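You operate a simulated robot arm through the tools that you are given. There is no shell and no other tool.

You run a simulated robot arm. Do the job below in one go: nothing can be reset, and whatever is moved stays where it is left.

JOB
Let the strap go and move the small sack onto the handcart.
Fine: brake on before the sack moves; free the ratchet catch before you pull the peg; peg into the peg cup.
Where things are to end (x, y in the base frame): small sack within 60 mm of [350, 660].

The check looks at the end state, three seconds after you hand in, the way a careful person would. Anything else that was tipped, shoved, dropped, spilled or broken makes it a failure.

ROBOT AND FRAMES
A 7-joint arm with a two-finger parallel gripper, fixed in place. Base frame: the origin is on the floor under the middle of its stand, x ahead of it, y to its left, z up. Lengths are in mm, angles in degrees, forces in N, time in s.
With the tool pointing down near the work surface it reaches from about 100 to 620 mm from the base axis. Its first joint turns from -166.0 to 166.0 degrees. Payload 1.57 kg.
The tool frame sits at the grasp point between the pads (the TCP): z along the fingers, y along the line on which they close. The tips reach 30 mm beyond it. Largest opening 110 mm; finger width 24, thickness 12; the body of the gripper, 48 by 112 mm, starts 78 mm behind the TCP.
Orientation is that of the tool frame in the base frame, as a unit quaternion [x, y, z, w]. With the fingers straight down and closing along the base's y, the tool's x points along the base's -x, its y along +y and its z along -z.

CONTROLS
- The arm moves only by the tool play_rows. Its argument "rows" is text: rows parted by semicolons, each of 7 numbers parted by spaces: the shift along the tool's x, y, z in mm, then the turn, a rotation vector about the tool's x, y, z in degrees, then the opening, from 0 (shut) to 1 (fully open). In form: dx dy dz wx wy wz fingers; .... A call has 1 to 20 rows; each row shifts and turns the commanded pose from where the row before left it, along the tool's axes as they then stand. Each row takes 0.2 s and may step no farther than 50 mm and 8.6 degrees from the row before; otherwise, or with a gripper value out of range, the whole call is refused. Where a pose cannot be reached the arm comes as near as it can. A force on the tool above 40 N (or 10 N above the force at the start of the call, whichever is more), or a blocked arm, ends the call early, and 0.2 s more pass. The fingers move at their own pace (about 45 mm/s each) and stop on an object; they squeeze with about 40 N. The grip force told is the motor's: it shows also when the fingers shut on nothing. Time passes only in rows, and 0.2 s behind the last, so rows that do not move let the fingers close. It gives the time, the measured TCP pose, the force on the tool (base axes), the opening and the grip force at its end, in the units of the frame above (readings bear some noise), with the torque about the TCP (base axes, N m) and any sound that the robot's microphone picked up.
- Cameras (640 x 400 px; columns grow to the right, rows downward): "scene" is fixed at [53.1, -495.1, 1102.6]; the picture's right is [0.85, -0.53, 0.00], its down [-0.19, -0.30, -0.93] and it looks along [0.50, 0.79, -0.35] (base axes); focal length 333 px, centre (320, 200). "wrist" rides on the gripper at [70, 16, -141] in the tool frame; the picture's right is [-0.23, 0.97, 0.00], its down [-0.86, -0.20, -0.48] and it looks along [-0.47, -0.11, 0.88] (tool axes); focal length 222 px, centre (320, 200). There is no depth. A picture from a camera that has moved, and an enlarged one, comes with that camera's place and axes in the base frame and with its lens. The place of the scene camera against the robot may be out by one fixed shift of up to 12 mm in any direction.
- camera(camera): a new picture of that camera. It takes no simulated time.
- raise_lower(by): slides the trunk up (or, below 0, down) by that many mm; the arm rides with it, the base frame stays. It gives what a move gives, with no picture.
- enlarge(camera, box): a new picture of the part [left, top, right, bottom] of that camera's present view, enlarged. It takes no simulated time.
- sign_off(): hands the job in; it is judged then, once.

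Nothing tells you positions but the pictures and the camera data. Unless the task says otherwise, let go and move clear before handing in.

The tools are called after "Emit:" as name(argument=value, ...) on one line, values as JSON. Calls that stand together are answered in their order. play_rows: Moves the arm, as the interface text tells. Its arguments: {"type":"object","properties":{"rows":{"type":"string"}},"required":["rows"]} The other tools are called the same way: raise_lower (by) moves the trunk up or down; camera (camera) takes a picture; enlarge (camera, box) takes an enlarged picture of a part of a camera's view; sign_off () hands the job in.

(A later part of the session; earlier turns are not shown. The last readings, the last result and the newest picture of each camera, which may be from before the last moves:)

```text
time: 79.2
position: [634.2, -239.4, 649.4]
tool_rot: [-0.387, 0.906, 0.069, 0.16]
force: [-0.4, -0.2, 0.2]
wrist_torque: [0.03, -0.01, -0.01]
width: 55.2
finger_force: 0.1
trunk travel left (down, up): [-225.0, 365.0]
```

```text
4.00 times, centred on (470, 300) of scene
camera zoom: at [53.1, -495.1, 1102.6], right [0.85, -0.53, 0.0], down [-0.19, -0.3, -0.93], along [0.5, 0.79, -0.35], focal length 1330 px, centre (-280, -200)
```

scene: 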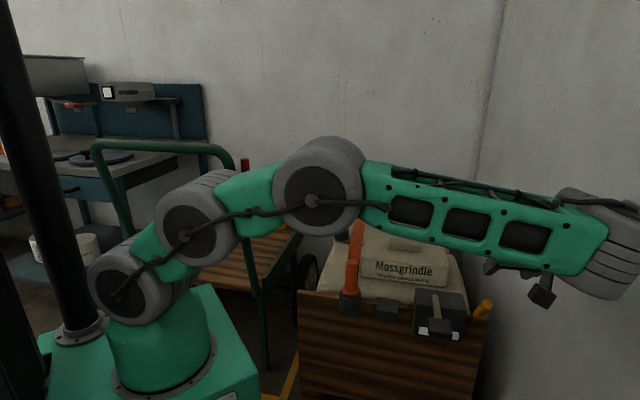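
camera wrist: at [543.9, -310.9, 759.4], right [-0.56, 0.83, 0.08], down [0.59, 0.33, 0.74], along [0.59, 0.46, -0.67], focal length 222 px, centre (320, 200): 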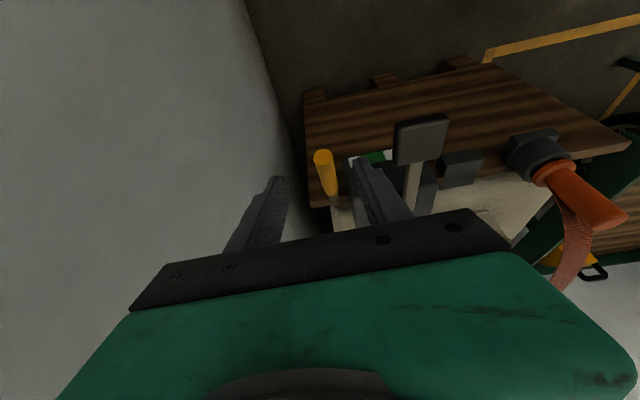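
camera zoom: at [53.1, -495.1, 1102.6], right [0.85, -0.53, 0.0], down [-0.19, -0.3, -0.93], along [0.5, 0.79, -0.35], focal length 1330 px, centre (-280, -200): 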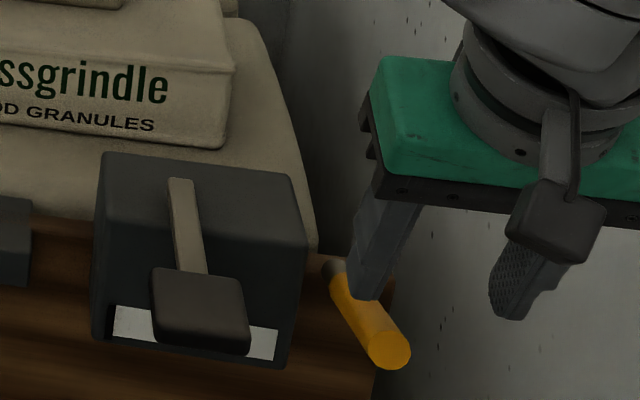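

The catch lever now rests low at its stop and the gauge stays at zero. Next I need accurate positions for the peg cup, sack and strap, so I'll raise the arm and swing left for fresh wrist views.

Emit:
play_rows(rows="-19.6 36.1 -20.2 0 0 0 0.5;-19.6 36.1 -20.2 0 0 0 0.5;-19.6 36.1 -20.2 0 0 0 0.5;-19.6 36.1 -20.2 0 0 0 0.5;-19.6 36.1 -20.2 0 0 0 0.5;-19.6 36.1 -20.2 0 0 0 0.5;-19.6 36.1 -20.2 0 0 0 0.5;-19.6 36.1 -20.2 0 0 0 0.5;-19.6 36.1 -20.2 0 0 0 0.5;0 0 0 0 0 0 0.5")

Emit:
camera(camera="wrist")

Emit:
camera(camera="scene")

```text
time: 81.4
position: [471.1, 63.2, 882.2]
tool_rot: [-0.388, 0.905, 0.068, 0.16]
force: [-0.1, -1.3, 0.7]
wrist_torque: [0.01, 0.01, 0.03]
width: 55.0
finger_force: 0.0
trunk travel left (down, up): [-225.0, 365.0]
```

```text
taken
camera wrist: at [381.5, -8.1, 991.1], right [-0.56, 0.83, 0.08], down [0.59, 0.33, 0.74], along [0.59, 0.46, -0.67], focal length 222 px, centre (320, 200)
```

wrist: 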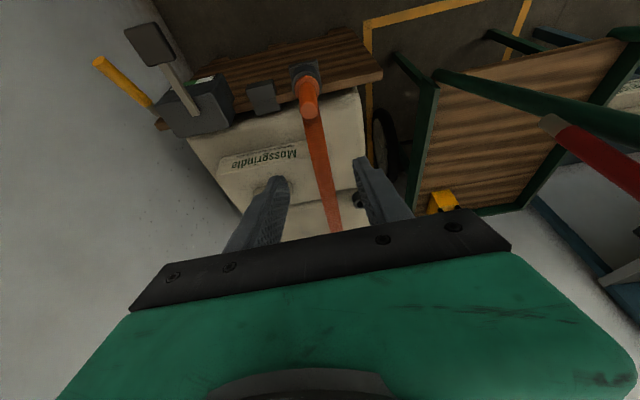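

```text
taken
```

scene: 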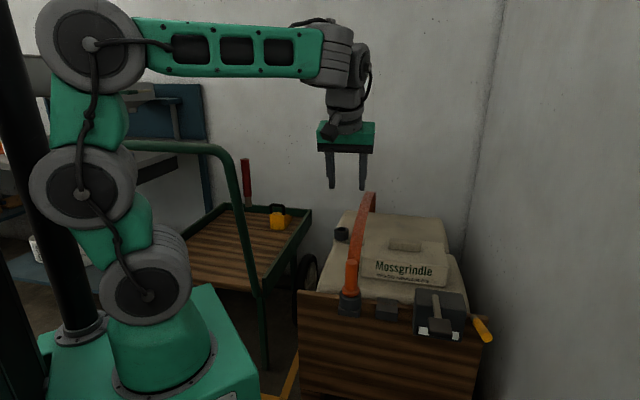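

Emit:
enlarge(camera="wrist", box=[280, 130, 400, 230])

Emit:
enlarge(camera="wrist", box=[200, 50, 380, 200])

```text
4.00 times, centred on (340, 180) of wrist
camera zoom: at [381.5, -8.1, 991.1], right [-0.56, 0.83, 0.08], down [0.59, 0.33, 0.74], along [0.59, 0.46, -0.67], focal length 888 px, centre (240, 280)
```

zoom: 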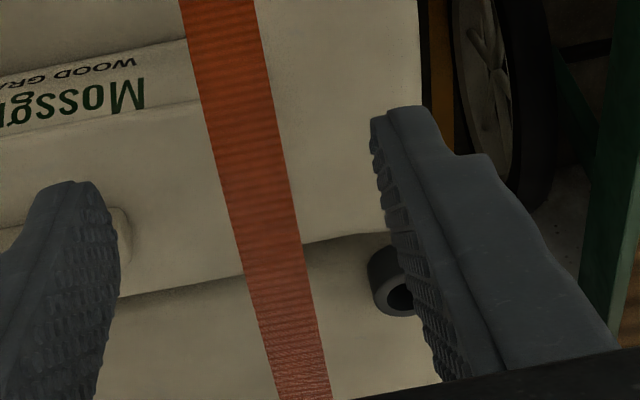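

```text
2.67 times, centred on (290, 125) of wrist
camera zoom: at [381.5, -8.1, 991.1], right [-0.56, 0.83, 0.08], down [0.59, 0.33, 0.74], along [0.59, 0.46, -0.67], focal length 592 px, centre (400, 400)
```

zoom: 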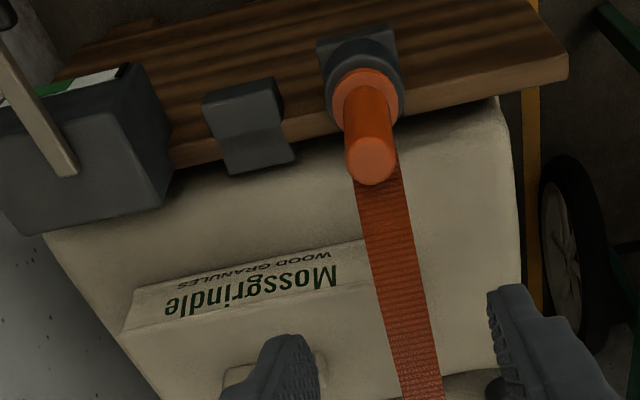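

Emit:
play_rows(rows="0 40 0 0 0 0 0.5;0 40 0 0 0 0 0.5;0 30 0 0 0 0 0.5;0 0 0 0 -7.5 0 0.5;0 0 0 0 -7.5 0 0.5;0 0 0 0 -7.5 0 0.5;0 0 0 0 0 0 0.5")

Emit:
camera(camera="wrist")

Emit:
enlarge(camera="wrist", box=[160, 40, 340, 200])

```text
time: 83.0
position: [387.7, 142.4, 860.3]
tool_rot: [-0.366, 0.862, 0.16, 0.311]
force: [-0.8, 0.6, -0.3]
wrist_torque: [0.0, 0.01, 0.03]
width: 55.1
finger_force: 0.1
trunk travel left (down, up): [-225.0, 365.0]
```

```text
taken
camera wrist: at [279.3, 45.7, 922.2], right [-0.59, 0.78, 0.2], down [0.41, 0.08, 0.91], along [0.7, 0.62, -0.37], focal length 222 px, centre (320, 200)
```

wrist: 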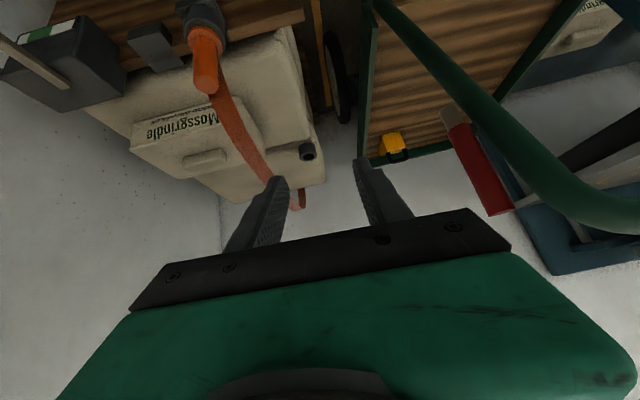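

```text
2.50 times, centred on (250, 120) of wrist
camera zoom: at [279.3, 45.7, 922.2], right [-0.59, 0.78, 0.2], down [0.41, 0.08, 0.91], along [0.7, 0.62, -0.37], focal length 555 px, centre (495, 400)
```

zoom: 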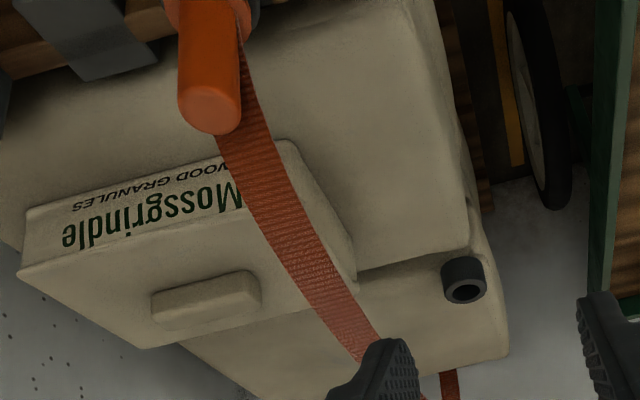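

The cup sits on the back sack's front-left corner, at roughly (738, 439, 532), and the peg handle at (524, 98) spans z of about 541–634. Both can be reached with the tool tilted 45°, so I'll line up to grasp the peg that way.

Emit:
play_rows(rows="0 0 0 2.5 -4.1 -1.4 0.5;23.6 -21.6 24.9 0 0 0 0.6;23.6 -21.6 24.9 0 0 0 0.65;23.6 -21.6 24.9 0 0 0 0.65;23.6 -21.6 24.9 0 0 0 0.65;23.6 -21.5 24.9 0 0 0 0.65;23.7 -21.5 24.9 0 0 0 0.65;0 0 0 0 0 0 0.65")

Emit:
camera(camera="wrist")

Emit:
camera(camera="scene")

```text
time: 84.8
position: [495.9, 48.3, 683.2]
tool_rot: [-0.365, 0.842, 0.133, 0.373]
force: [-0.3, -0.3, -0.1]
wrist_torque: [0.01, 0.02, -0.03]
width: 71.2
finger_force: 0.1
trunk travel left (down, up): [-225.0, 365.0]
```

```text
taken
camera wrist: at [377.4, -46.3, 728.2], right [-0.59, 0.8, 0.12], down [0.28, 0.06, 0.96], along [0.76, 0.6, -0.26], focal length 222 px, centre (320, 200)
```

wrist: 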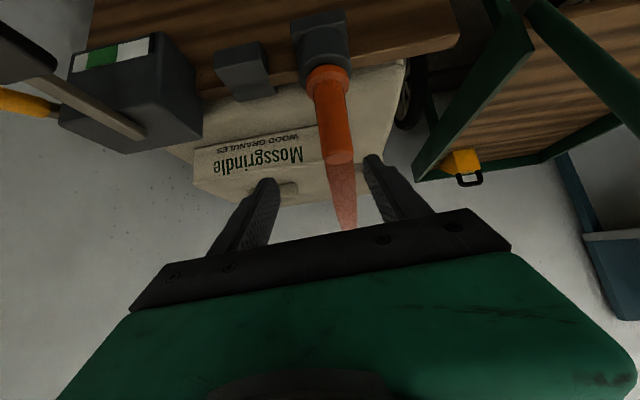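

```text
taken
```

scene: 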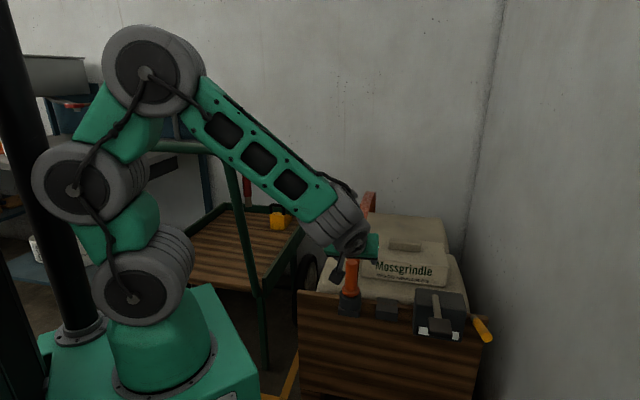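

Emit:
play_rows(rows="0 0 0 -2.5 0 1.4 0.65;12.6 8 10 0 0 0 0.65;12.7 8.1 10 0 0 0 0.65;0 0 0 0 0 0 0.65")

Emit:
camera(camera="wrist")

Emit:
enlarge(camera="scene", box=[300, 180, 440, 330])

```text
time: 85.8
position: [481.6, 59.0, 651.9]
tool_rot: [-0.362, 0.844, 0.156, 0.363]
force: [-1.0, 0.6, 0.5]
wrist_torque: [0.03, 0.0, -0.01]
width: 71.4
finger_force: 0.0
trunk travel left (down, up): [-225.0, 365.0]
```

```text
taken
camera wrist: at [366.7, -38.9, 698.1], right [-0.6, 0.78, 0.16], down [0.31, 0.04, 0.95], along [0.74, 0.62, -0.26], focal length 222 px, centre (320, 200)
```

wrist: 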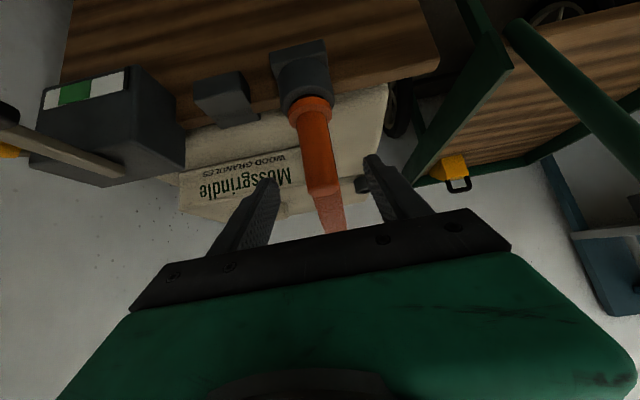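

```text
2.67 times, centred on (370, 255) of scene
camera zoom: at [53.1, -495.1, 1102.6], right [0.85, -0.53, 0.0], down [-0.19, -0.3, -0.93], along [0.5, 0.79, -0.35], focal length 887 px, centre (187, 53)
```

zoom: 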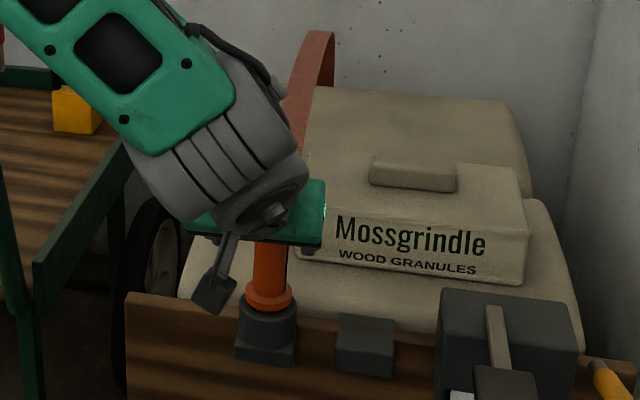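

The peg is at (522, 102), centred on the approach line. I'll advance 80 mm and close on its handle.

Emit:
play_rows(rows="-0.5 0.2 27 0 0 0 0.65;-0.5 0.1 27 0 0 0 0.65;-0.4 0.1 26 0 0 0 0.65;0 0 0 0 0 0 0.65")

Emit:
camera(camera="wrist")

Emit:
enlarge(camera="scene", box=[300, 180, 440, 330])

```text
time: 86.8
position: [526.0, 101.5, 596.6]
tool_rot: [-0.362, 0.844, 0.156, 0.364]
force: [-0.7, 0.1, 0.7]
wrist_torque: [-0.01, 0.0, 0.02]
width: 71.0
finger_force: 0.0
trunk travel left (down, up): [-225.0, 365.0]
```

```text
taken
camera wrist: at [409.5, 4.2, 643.0], right [-0.6, 0.78, 0.16], down [0.31, 0.04, 0.95], along [0.74, 0.62, -0.26], focal length 222 px, centre (320, 200)
```

wrist: 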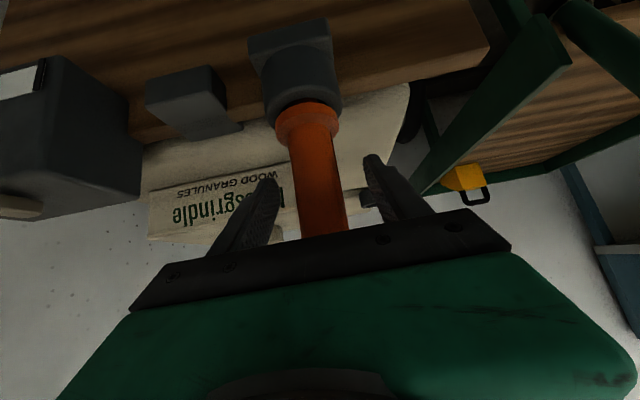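

```text
2.67 times, centred on (370, 255) of scene
camera zoom: at [53.1, -495.1, 1102.6], right [0.85, -0.53, 0.0], down [-0.19, -0.3, -0.93], along [0.5, 0.79, -0.35], focal length 887 px, centre (187, 53)
```

zoom: 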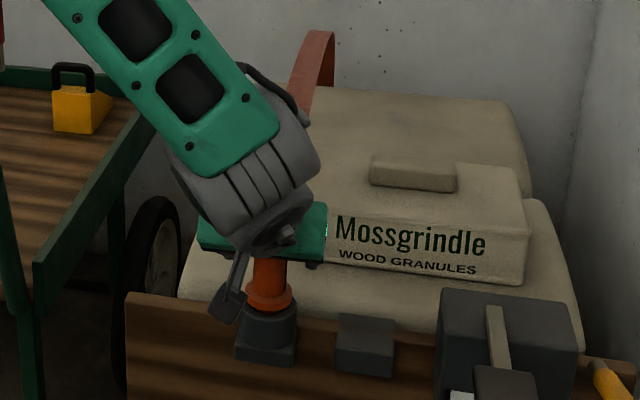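

Emit:
play_rows(rows="0 0 0 0 0 0 0;0 0 0 0 0 0 0;0 0 0 0 0 0 0;0 0 0 0 0 0 0;0 0 0 0 0 0 0")

Emit:
camera(camera="wrist")

```text
time: 88.0
position: [525.3, 102.0, 596.3]
tool_rot: [-0.362, 0.844, 0.156, 0.363]
force: [0.4, 0.2, 0.8]
wrist_torque: [0.01, 0.02, 0.0]
width: 30.8
finger_force: 37.7
trunk travel left (down, up): [-225.0, 365.0]
```

```text
taken
camera wrist: at [409.4, 4.0, 643.1], right [-0.6, 0.78, 0.16], down [0.31, 0.04, 0.95], along [0.74, 0.62, -0.26], focal length 222 px, centre (320, 200)
```

wrist: 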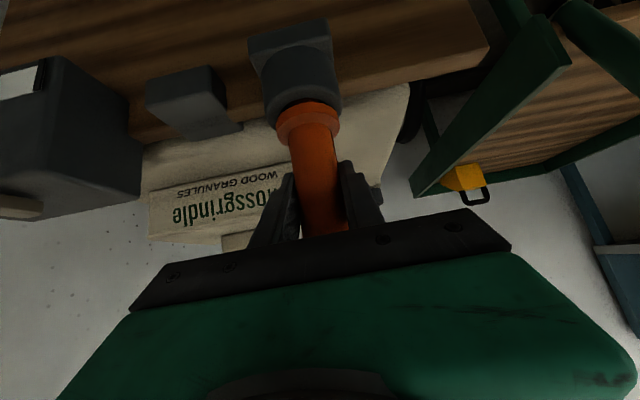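

The peg is gripped (30.8 mm). I'll pull it straight up, watching the force.

Emit:
play_rows(rows="-5.8 0 -5.5 0 0 0 0;-7.3 0 -6.9 0 0 0 0;-7.3 0 -6.9 0 0 0 0")

Emit:
enlarge(camera="scene", box=[300, 180, 440, 330])

Emit:
camera(camera="wrist")

```text
time: 88.8
position: [525.0, 102.8, 625.0]
tool_rot: [-0.363, 0.844, 0.156, 0.364]
force: [0.0, -0.4, -0.8]
wrist_torque: [0.02, 0.04, 0.02]
width: 30.8
finger_force: 39.6
trunk travel left (down, up): [-225.0, 365.0]
```

```text
2.67 times, centred on (370, 255) of scene
camera zoom: at [53.1, -495.1, 1102.6], right [0.85, -0.53, 0.0], down [-0.19, -0.3, -0.93], along [0.5, 0.79, -0.35], focal length 887 px, centre (187, 53)
```

zoom: 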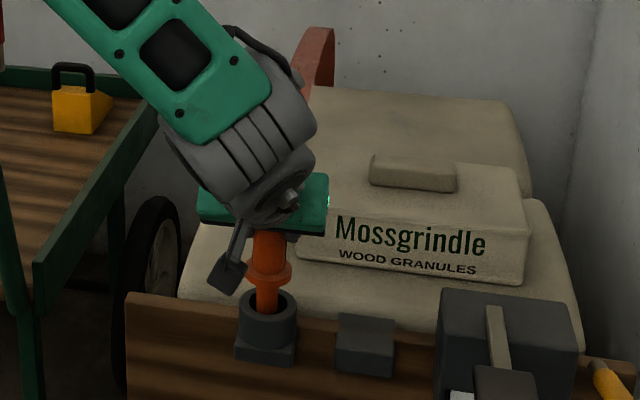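

```text
taken
camera wrist: at [408.7, 3.9, 672.2], right [-0.6, 0.78, 0.17], down [0.31, 0.04, 0.95], along [0.74, 0.62, -0.26], focal length 222 px, centre (320, 200)
```

wrist: 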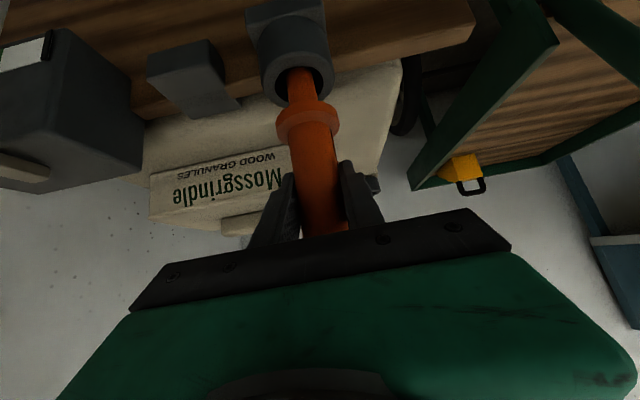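

It's sliding out freely. I'll continue up until the stem is clear.

Emit:
play_rows(rows="-10.9 0 -10.3 0 0 0 0;-10.9 0 -10.3 0 0 0 0;-14.5 0 -13.7 0 0 0 0;-14.5 0 -13.7 0 0 0 0;0 0 0 0 0 0 0")

Emit:
camera(camera="wrist")

Emit:
camera(camera="scene")

Emit:
enlarge(camera="scene", box=[300, 180, 440, 330])

```text
time: 90.0
position: [527.0, 101.5, 692.4]
tool_rot: [-0.363, 0.844, 0.156, 0.363]
force: [0.1, -1.2, -0.9]
wrist_torque: [-0.04, -0.01, 0.02]
width: 30.8
finger_force: 40.1
trunk travel left (down, up): [-225.0, 365.0]
```

```text
taken
camera wrist: at [410.9, 3.6, 739.7], right [-0.6, 0.78, 0.16], down [0.31, 0.04, 0.95], along [0.74, 0.62, -0.26], focal length 222 px, centre (320, 200)
```

wrist: 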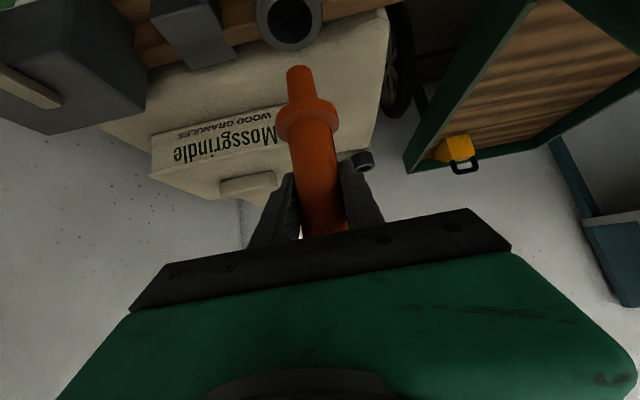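

```text
taken
```

scene: 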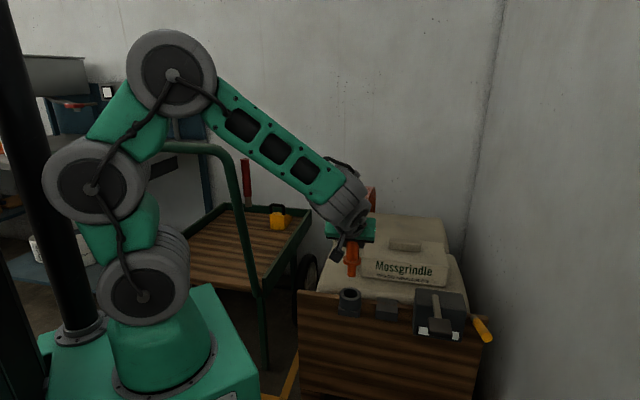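

```text
2.67 times, centred on (370, 255) of scene
camera zoom: at [53.1, -495.1, 1102.6], right [0.85, -0.53, 0.0], down [-0.19, -0.3, -0.93], along [0.5, 0.79, -0.35], focal length 887 px, centre (187, 53)
```

zoom: 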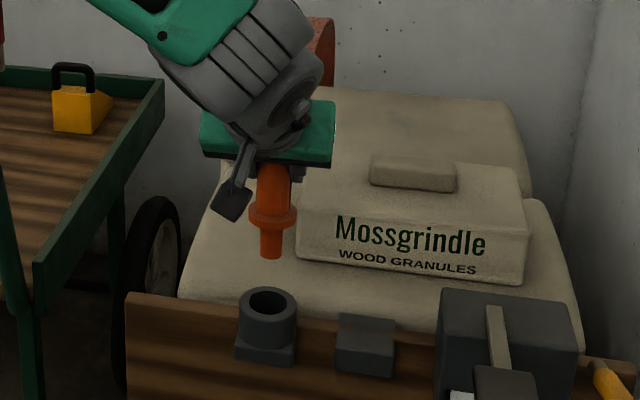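

The peg is out, with a stem about 35 mm long ending roughly 107 mm below the grip point. I'll keep the tool orientation so the peg stays vertical. First I'll step left to clear the strap, then check how the strap hangs.

Emit:
play_rows(rows="-10.2 30 -9.6 0 0 0 0;-10.2 30 -9.6 0 0 0 0;0 25 0 0 0 0 0;0 0 0 0 0 0 0")

Emit:
camera(camera="wrist")

Emit:
camera(camera="scene")

Emit:
enlarge(camera="scene", box=[300, 170, 460, 320])

```text
time: 91.0
position: [464.2, 160.7, 720.8]
tool_rot: [-0.363, 0.844, 0.155, 0.363]
force: [0.2, 0.1, -1.2]
wrist_torque: [-0.03, -0.03, -0.01]
width: 31.0
finger_force: 39.4
trunk travel left (down, up): [-225.0, 365.0]
```

```text
taken
camera wrist: at [348.5, 62.2, 766.6], right [-0.6, 0.78, 0.16], down [0.31, 0.04, 0.95], along [0.74, 0.62, -0.26], focal length 222 px, centre (320, 200)
```

wrist: 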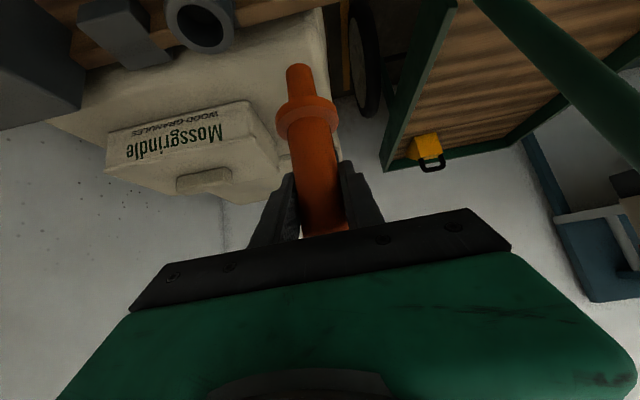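

```text
taken
```

scene: 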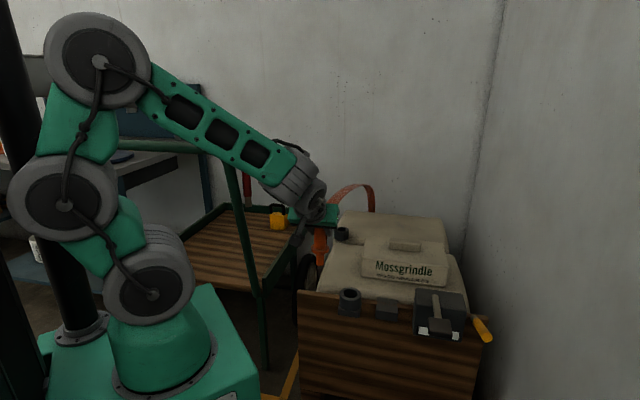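

```text
2.67 times, centred on (380, 245) of scene
camera zoom: at [53.1, -495.1, 1102.6], right [0.85, -0.53, 0.0], down [-0.19, -0.3, -0.93], along [0.5, 0.79, -0.35], focal length 887 px, centre (160, 80)
```

zoom: 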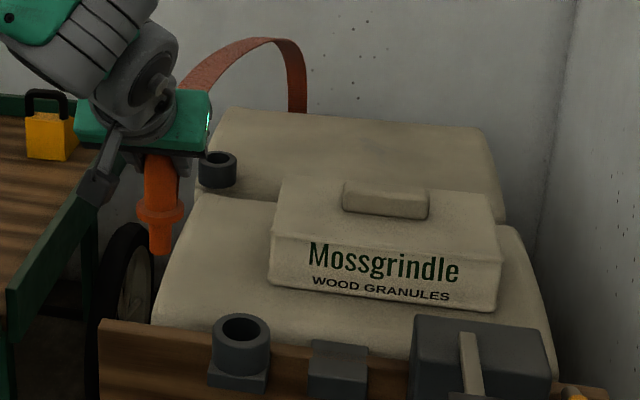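

The strap is tied to the peg and follows it without load, and the sack is now clear of it. I'll carry the peg forward over the left side of the sacks toward the cup.

Emit:
play_rows(rows="-25.6 -0.7 30.4 0 0 0 0;-25.6 -0.7 30.4 0 0 0 0;-25.6 -0.7 30.4 0 0 0 0;-25.6 -0.7 30.4 0 0 0 0;-25.6 -0.7 30.4 0 0 0 0;-25.6 -0.7 30.4 0 0 0 0;0 0 0 0 0 0 0")

Emit:
camera(camera="wrist")

Emit:
camera(camera="scene")

```text
time: 92.6
position: [631.3, 330.3, 707.4]
tool_rot: [-0.363, 0.844, 0.156, 0.363]
force: [0.0, -0.4, -0.8]
wrist_torque: [-0.02, -0.06, 0.0]
width: 30.4
finger_force: 39.9
trunk travel left (down, up): [-225.0, 365.0]
```

```text
taken
camera wrist: at [515.7, 232.6, 754.9], right [-0.6, 0.78, 0.16], down [0.31, 0.04, 0.95], along [0.74, 0.62, -0.26], focal length 222 px, centre (320, 200)
```

wrist: 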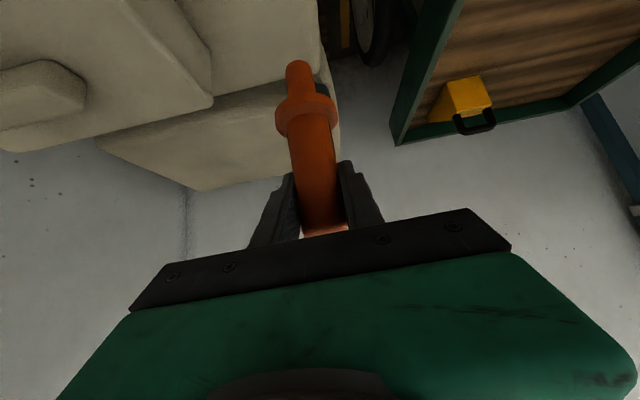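

```text
taken
```

scene: 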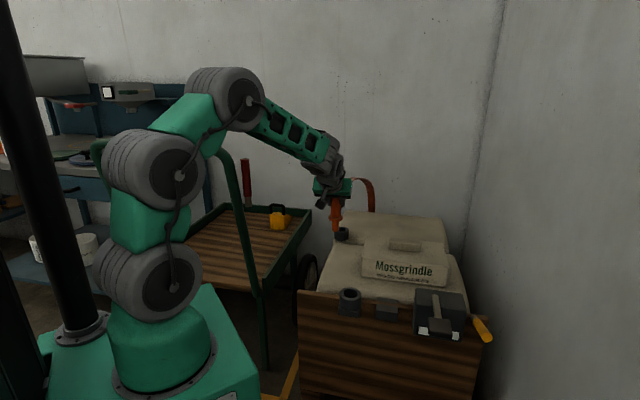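

Emit:
enlarge(camera="wrist", box=[260, 40, 380, 140])

Emit:
enlarge(camera="scene", box=[300, 190, 380, 260])

```text
4.00 times, centred on (320, 90) of wrist
camera zoom: at [515.7, 232.6, 754.9], right [-0.6, 0.78, 0.16], down [0.31, 0.04, 0.95], along [0.74, 0.62, -0.26], focal length 888 px, centre (320, 640)
```

zoom: 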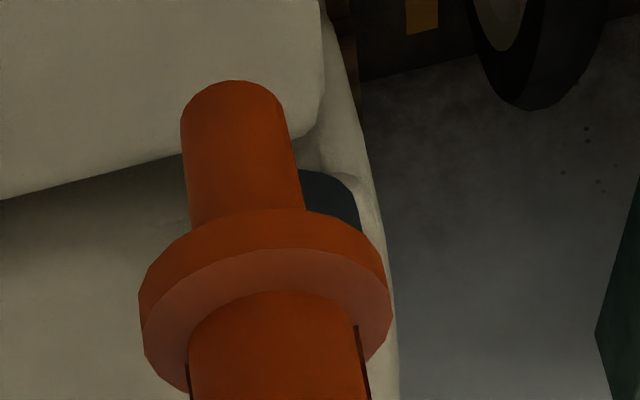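

```text
5.71 times, centred on (340, 225) of scene
camera zoom: at [53.1, -495.1, 1102.6], right [0.85, -0.53, 0.0], down [-0.19, -0.3, -0.93], along [0.5, 0.79, -0.35], focal length 1900 px, centre (206, 57)
```

zoom: 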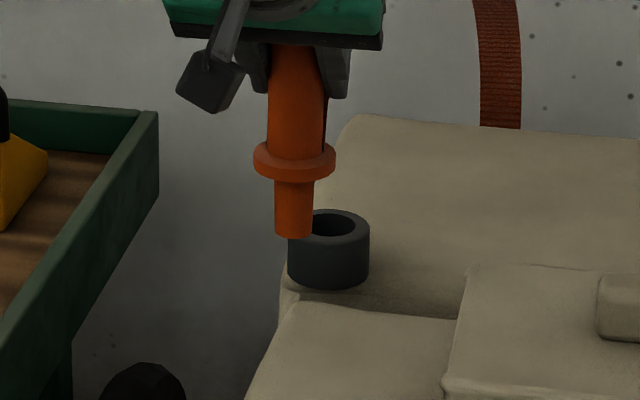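

In the fixed view the stem is just in front of the cup, and cross-checking puts the cup at about (740, 439, 533). I'll move the stem to hover about 25 mm above it and compare in both views.

Emit:
play_rows(rows="-19.3 -1.5 35.8 0 0 0 0;-19.3 -1.5 35.8 0 0 0 0;-19.3 -1.5 35.8 0 0 0 0;-19.2 -1.5 35.7 0 0 0 0;0 0 0 0 0 0 0")

Emit:
enlarge(camera="wrist", box=[260, 40, 380, 140])

Emit:
enlarge(camera="scene", box=[300, 190, 380, 260])

Emit:
camera(camera="scene")

```text
time: 93.8
position: [741.4, 444.5, 666.7]
tool_rot: [-0.363, 0.844, 0.157, 0.363]
force: [-0.3, 0.5, -2.3]
wrist_torque: [0.03, -0.05, 0.01]
width: 30.3
finger_force: 39.6
trunk travel left (down, up): [-225.0, 365.0]
```

```text
4.00 times, centred on (320, 90) of wrist
camera zoom: at [626.3, 345.6, 712.1], right [-0.6, 0.78, 0.16], down [0.31, 0.04, 0.95], along [0.74, 0.62, -0.27], focal length 888 px, centre (320, 640)
```

zoom: 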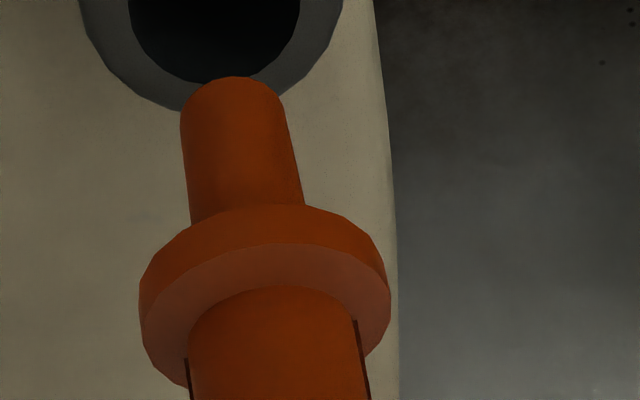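

```text
5.71 times, centred on (340, 225) of scene
camera zoom: at [53.1, -495.1, 1102.6], right [0.85, -0.53, 0.0], down [-0.19, -0.3, -0.93], along [0.5, 0.79, -0.35], focal length 1900 px, centre (206, 57)
```

zoom: 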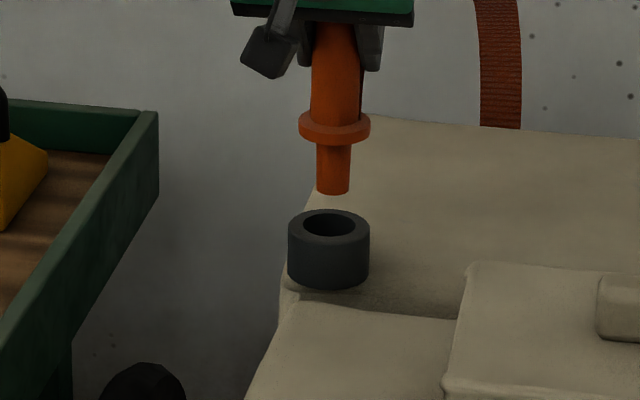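

```text
taken
```

scene: 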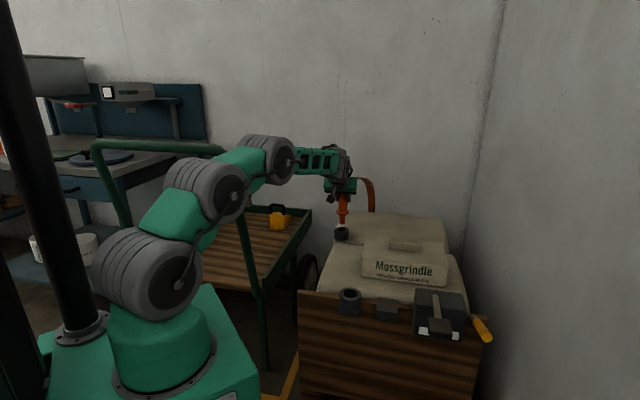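

Both views agree the stem is over the hole to within about 1–2 mm, with ±7 mm clearance. I'll lower it straight down slowly.

Emit:
play_rows(rows="5.8 0 5.5 0 0 0 0;5.8 0 5.5 0 0 0 0;5.8 0 5.5 0 0 0 0;5.8 0 5.5 0 0 0 0;5.8 0 5.5 0 0 0 0;0 0 0 0 0 0 0")

Emit:
enlarge(camera="wrist", box=[260, 40, 380, 140])

Emit:
enlarge(camera="scene", box=[300, 190, 380, 260])

```text
time: 95.2
position: [743.1, 440.4, 624.8]
tool_rot: [-0.362, 0.844, 0.155, 0.364]
force: [0.3, 0.4, -0.9]
wrist_torque: [-0.03, 0.05, -0.01]
width: 30.1
finger_force: 39.5
trunk travel left (down, up): [-225.0, 365.0]
```

```text
4.00 times, centred on (320, 90) of wrist
camera zoom: at [627.0, 342.3, 670.7], right [-0.6, 0.78, 0.16], down [0.31, 0.04, 0.95], along [0.74, 0.62, -0.26], focal length 888 px, centre (320, 640)
```

zoom: 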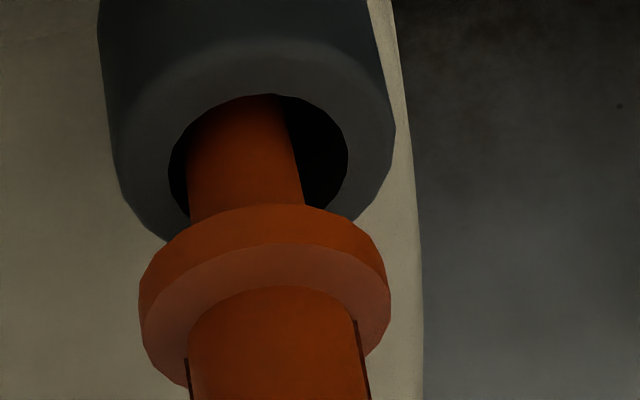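

```text
5.71 times, centred on (340, 225) of scene
camera zoom: at [53.1, -495.1, 1102.6], right [0.85, -0.53, 0.0], down [-0.19, -0.3, -0.93], along [0.5, 0.79, -0.35], focal length 1900 px, centre (206, 57)
```

zoom: 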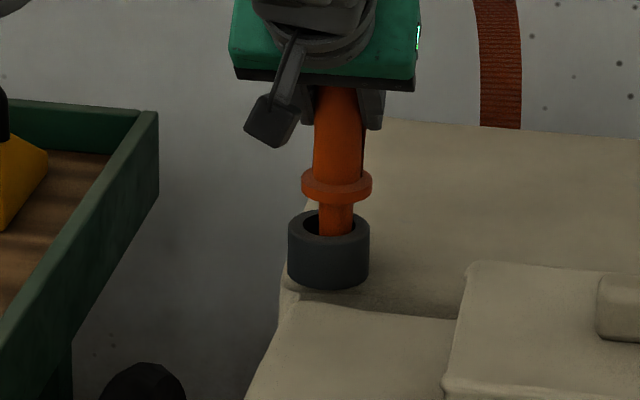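

Emit:
play_rows(rows="0 3 0 0 0 0 0;3.6 0 3.4 0 0 0 0;3.6 0 3.4 0 0 0 0;1.8 0 1.7 0 0 0 0")

Emit:
enlarge(camera="wrist", box=[260, 40, 380, 140])

Emit:
enlarge(camera="scene", box=[300, 190, 380, 260])

```text
time: 96.2
position: [739.3, 441.7, 613.3]
tool_rot: [-0.362, 0.844, 0.155, 0.364]
force: [-0.3, 0.4, -2.0]
wrist_torque: [0.0, -0.02, -0.02]
width: 30.3
finger_force: 39.6
trunk travel left (down, up): [-225.0, 365.0]
```

```text
4.00 times, centred on (320, 90) of wrist
camera zoom: at [624.4, 344.1, 660.0], right [-0.6, 0.78, 0.16], down [0.31, 0.04, 0.95], along [0.74, 0.62, -0.26], focal length 888 px, centre (320, 640)
```

zoom: 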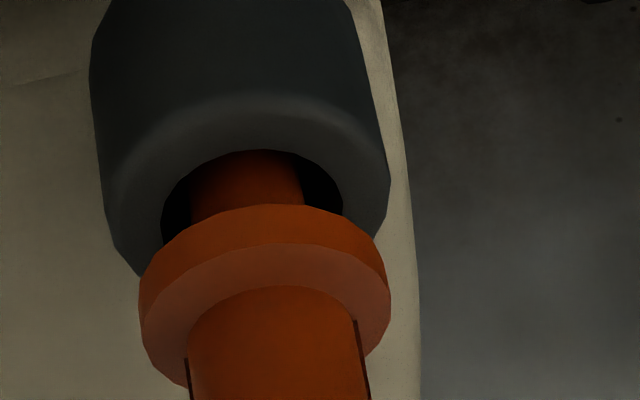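

```text
5.71 times, centred on (340, 225) of scene
camera zoom: at [53.1, -495.1, 1102.6], right [0.85, -0.53, 0.0], down [-0.19, -0.3, -0.93], along [0.5, 0.79, -0.35], focal length 1900 px, centre (206, 57)
```

zoom: 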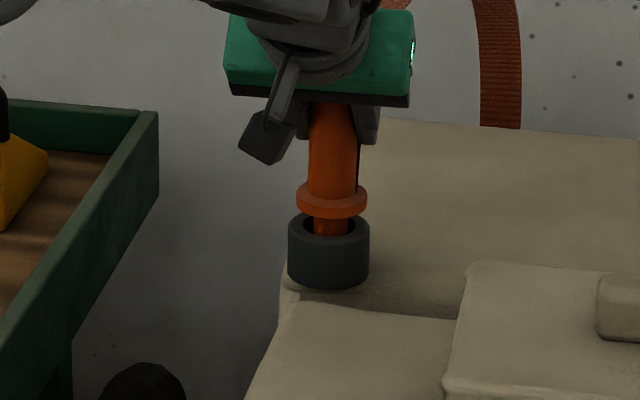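

Emit:
play_rows(rows="2.2 0 2.1 0 0 0 0;2.2 0 2.1 0 0 0 0;2.2 0 2.1 0 0 0 0")

Emit:
enlarge(camera="scene", box=[300, 190, 380, 260])

```text
time: 97.0
position: [740.7, 441.5, 606.2]
tool_rot: [-0.363, 0.843, 0.156, 0.364]
force: [0.0, -0.2, 0.0]
wrist_torque: [0.0, 0.03, 0.03]
width: 30.1
finger_force: 39.6
trunk travel left (down, up): [-225.0, 365.0]
```

```text
5.71 times, centred on (340, 225) of scene
camera zoom: at [53.1, -495.1, 1102.6], right [0.85, -0.53, 0.0], down [-0.19, -0.3, -0.93], along [0.5, 0.79, -0.35], focal length 1900 px, centre (206, 57)
```

zoom: 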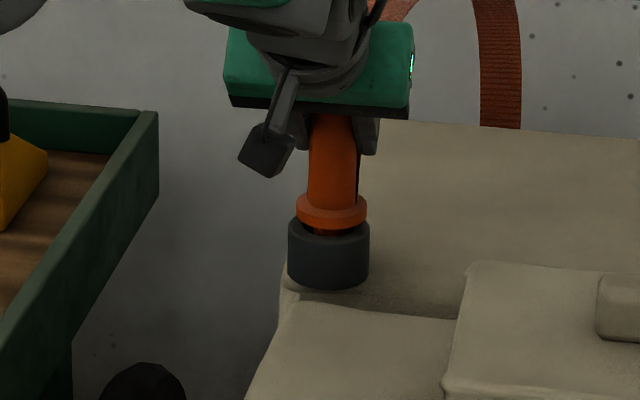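

Emit:
play_rows(rows="1.45 0 1.4 0 0 0 0;1.45 0 1.4 0 0 0 0")

Emit:
enlarge(camera="scene", box=[310, 200, 370, 250])

```text
time: 97.6
position: [741.5, 443.0, 604.8]
tool_rot: [-0.363, 0.842, 0.157, 0.366]
force: [-1.3, -1.5, 11.8]
wrist_torque: [-0.29, 0.32, 0.04]
width: 30.3
finger_force: 39.1
trunk travel left (down, up): [-225.0, 365.0]
```

```text
8.00 times, centred on (340, 225) of scene
camera zoom: at [53.1, -495.1, 1102.6], right [0.85, -0.53, 0.0], down [-0.19, -0.3, -0.93], along [0.5, 0.79, -0.35], focal length 2661 px, centre (160, 0)
```

zoom: 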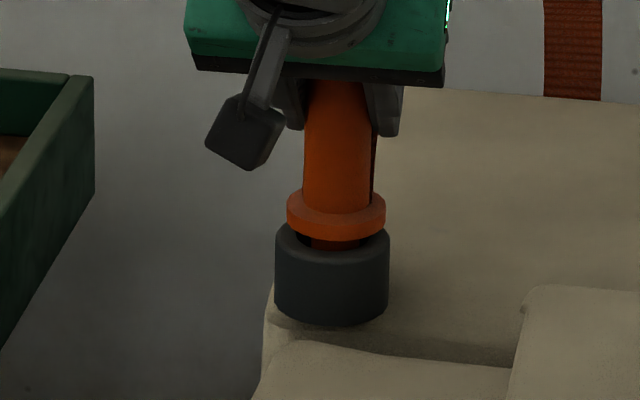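

The peg bottomed out in the cup at about 12 N. I'll relieve the pressure, open, and withdraw back along the tool axis.

Emit:
play_rows(rows="-0.9 0 -0.9 0 0 0 0;0 0 0 0 0 0 0.35;0 0 0 0 0 0 0.45;0 0 0 0 0 0 0.55;0 0 0 0 0 0 0.6;0 0 0 0 0 0 0.6")

Emit:
camera(camera="wrist")

Emit:
enlarge(camera="scene", box=[310, 200, 370, 250])

```text
time: 99.0
position: [739.7, 440.7, 602.5]
tool_rot: [-0.362, 0.844, 0.155, 0.364]
force: [-1.2, -0.5, -0.1]
wrist_torque: [-0.02, 0.01, 0.01]
width: 66.0
finger_force: 0.0
trunk travel left (down, up): [-225.0, 365.0]
```

```text
taken
camera wrist: at [623.9, 343.0, 649.4], right [-0.6, 0.78, 0.16], down [0.31, 0.04, 0.95], along [0.74, 0.62, -0.26], focal length 222 px, centre (320, 200)
```

wrist: 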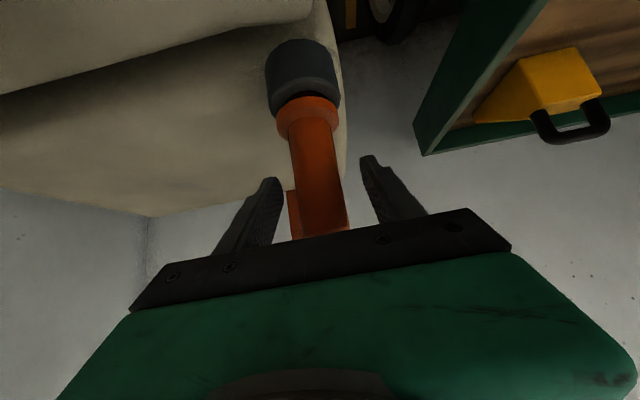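

```text
8.00 times, centred on (340, 225) of scene
camera zoom: at [53.1, -495.1, 1102.6], right [0.85, -0.53, 0.0], down [-0.19, -0.3, -0.93], along [0.5, 0.79, -0.35], focal length 2661 px, centre (160, 0)
```

zoom: 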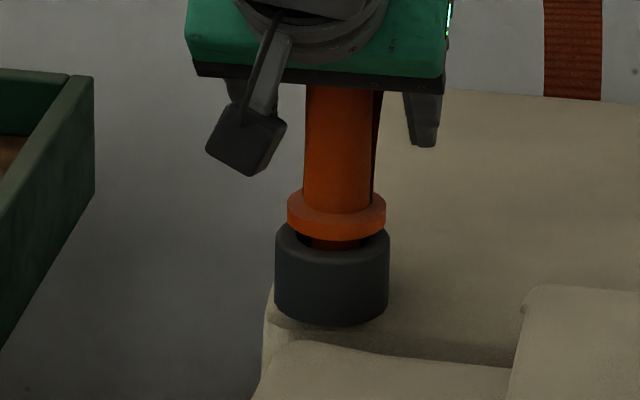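

Emit:
play_rows(rows="0 0 -25 0 0 0 0.6;0 0 -35 0 0 0 0.6;0 0 -45 0 0 0 0.6;0 0 0 0 0 0 0.6")

Emit:
camera(camera="wrist")

Emit:
enlarge(camera="scene", box=[290, 170, 470, 320])

```text
time: 100.0
position: [688.5, 385.0, 675.6]
tool_rot: [-0.363, 0.844, 0.156, 0.364]
force: [0.7, -0.4, 1.5]
wrist_torque: [-0.01, 0.0, 0.0]
width: 65.7
finger_force: 0.0
trunk travel left (down, up): [-225.0, 365.0]
```

```text
taken
camera wrist: at [573.1, 287.7, 721.6], right [-0.6, 0.78, 0.16], down [0.31, 0.04, 0.95], along [0.74, 0.62, -0.26], focal length 222 px, centre (320, 200)
```

wrist: 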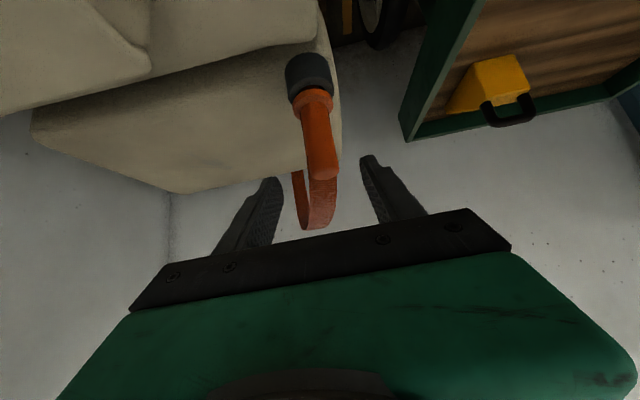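

```text
2.67 times, centred on (380, 245) of scene
camera zoom: at [53.1, -495.1, 1102.6], right [0.85, -0.53, 0.0], down [-0.19, -0.3, -0.93], along [0.5, 0.79, -0.35], focal length 887 px, centre (160, 80)
```

zoom: 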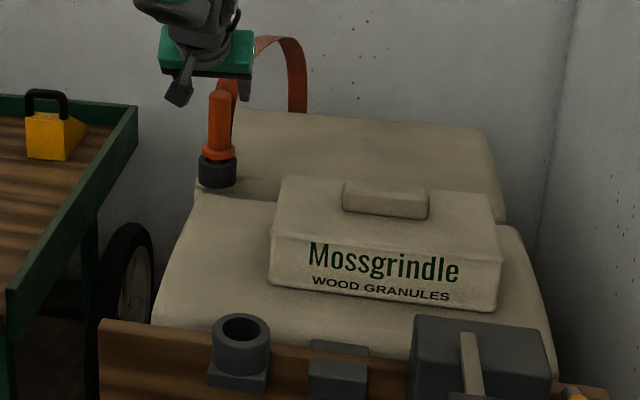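

The peg stands in the cup and the strap is off the load. Now I'll back away and study the small sack and its grab tab from above.

Emit:
play_rows(rows="14.3 -5.8 -43.3 0 0 0 0.6;14.3 -5.8 -43.3 0 0 0 0.6;14.3 -5.8 -43.3 0 0 0 0.6;14.3 -5.8 -43.3 0 0 0 0.6;14.3 -5.8 -43.3 0 0 0 0.6;14.3 -5.8 -43.3 0 0 0 0.6;14.3 -5.8 -43.3 0 0 0 0.6;14.3 -5.8 -43.3 0 0 0 0.8;14.3 -5.8 -43.3 0 0 0 1;0 0 0 0 0 0 1")

Emit:
camera(camera="wrist")

Emit:
enlarge(camera="scene", box=[310, 180, 480, 320])

```text
time: 102.2
position: [471.5, 81.8, 849.9]
tool_rot: [-0.363, 0.844, 0.156, 0.364]
force: [0.2, 0.5, -0.5]
wrist_torque: [0.01, -0.02, -0.01]
width: 110.2
finger_force: 0.1
trunk travel left (down, up): [-225.0, 365.0]
```

```text
taken
camera wrist: at [354.7, -15.6, 896.0], right [-0.6, 0.78, 0.16], down [0.31, 0.04, 0.95], along [0.74, 0.62, -0.26], focal length 222 px, centre (320, 200)
```

wrist: 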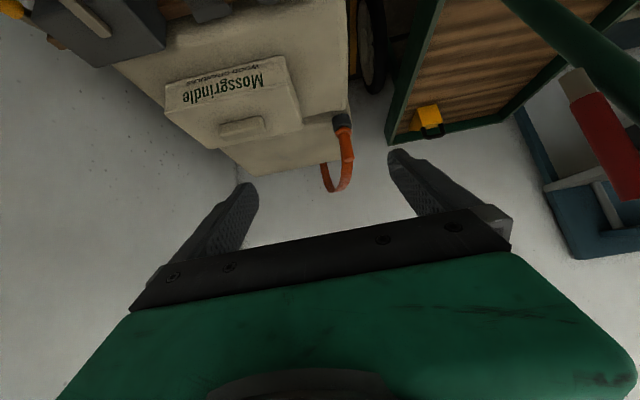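

```text
2.86 times, centred on (395, 250) of scene
camera zoom: at [53.1, -495.1, 1102.6], right [0.85, -0.53, 0.0], down [-0.19, -0.3, -0.93], along [0.5, 0.79, -0.35], focal length 950 px, centre (106, 57)
```

zoom: 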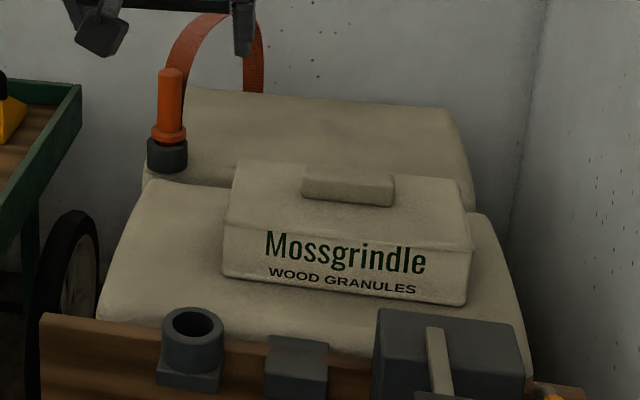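

Emit:
enlarge(camera="wrist", box=[150, 30, 330, 180])

Emit:
enlarge(camera="wrist", box=[380, 0, 640, 180])

```text
2.67 times, centred on (240, 105) of wrist
camera zoom: at [354.7, -15.6, 896.0], right [-0.6, 0.78, 0.16], down [0.31, 0.04, 0.95], along [0.74, 0.62, -0.26], focal length 592 px, centre (533, 453)
```

zoom: 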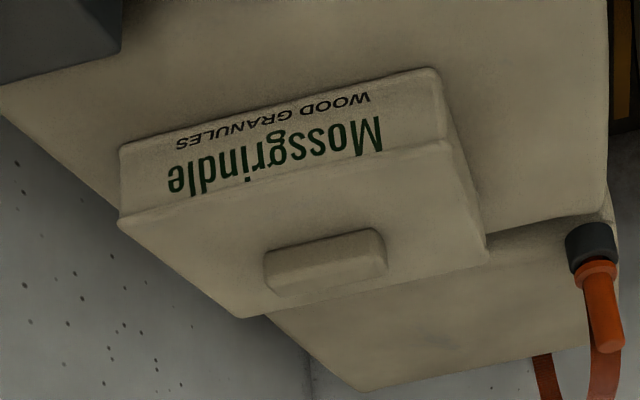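

```text
2.22 times, centred on (510, 90) of wrist
camera zoom: at [354.7, -15.6, 896.0], right [-0.6, 0.78, 0.16], down [0.31, 0.04, 0.95], along [0.74, 0.62, -0.26], focal length 494 px, centre (-102, 444)
```

zoom: 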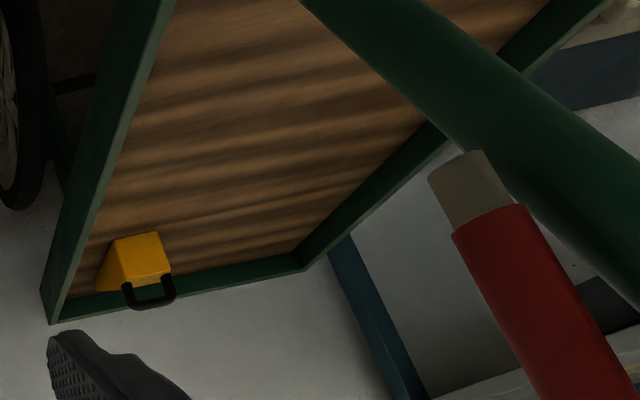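

The sack is about 247 × 147 × 67 mm, with its top near z = 568 and its tab centred at about (773, 148, 586). The tab runs parallel to the board, so I'll grip it front-to-back. Before that, I'll raise the trunk and survey the cart bed and handlebar, since I must carry the sack over them.

Emit:
raise_lower(by=260)

Emit:
camera(camera="wrist")

Emit:
camera(camera="scene")

```text
time: 104.9
position: [470.9, 81.8, 1109.6]
tool_rot: [-0.361, 0.844, 0.155, 0.365]
force: [0.1, 0.2, 0.5]
wrist_torque: [0.02, -0.02, -0.04]
width: 110.1
finger_force: 0.1
trunk travel left (down, up): [-485.0, 105.0]
```

```text
taken
camera wrist: at [355.1, -15.4, 1155.7], right [-0.6, 0.78, 0.16], down [0.31, 0.04, 0.95], along [0.74, 0.62, -0.26], focal length 222 px, centre (320, 200)
```

wrist: 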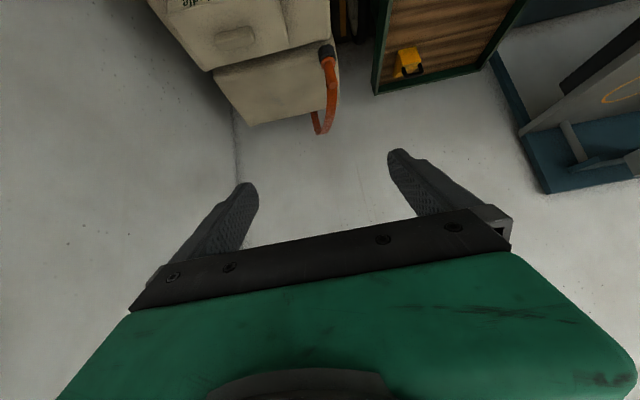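

```text
taken
```

scene: 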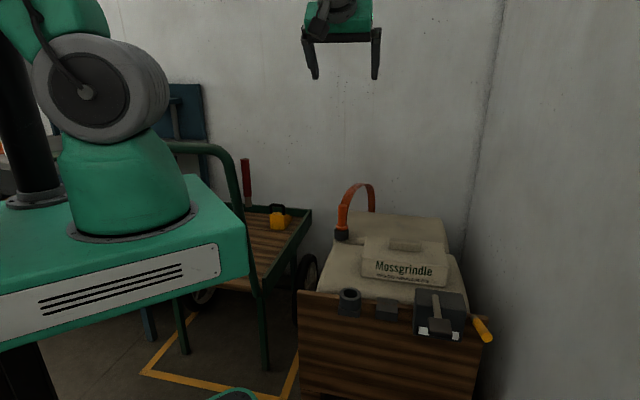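

Emit:
enlarge(camera="wrist", box=[350, 0, 530, 110])

Emit:
enlarge(camera="wrist", box=[140, 0, 350, 140])

```text
3.56 times, centred on (440, 55) of wrist
camera zoom: at [355.1, -15.4, 1155.7], right [-0.6, 0.78, 0.16], down [0.31, 0.04, 0.95], along [0.74, 0.62, -0.26], focal length 790 px, centre (-107, 716)
```

zoom: 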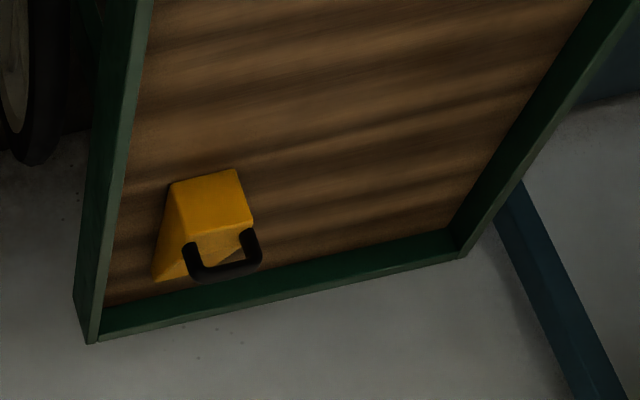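

```text
2.86 times, centred on (245, 70) of wrist
camera zoom: at [355.1, -15.4, 1155.7], right [-0.6, 0.78, 0.16], down [0.31, 0.04, 0.95], along [0.74, 0.62, -0.26], focal length 635 px, centre (534, 571)
```

zoom: 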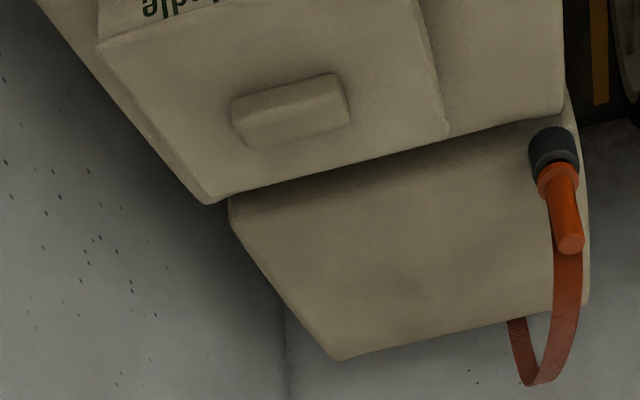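

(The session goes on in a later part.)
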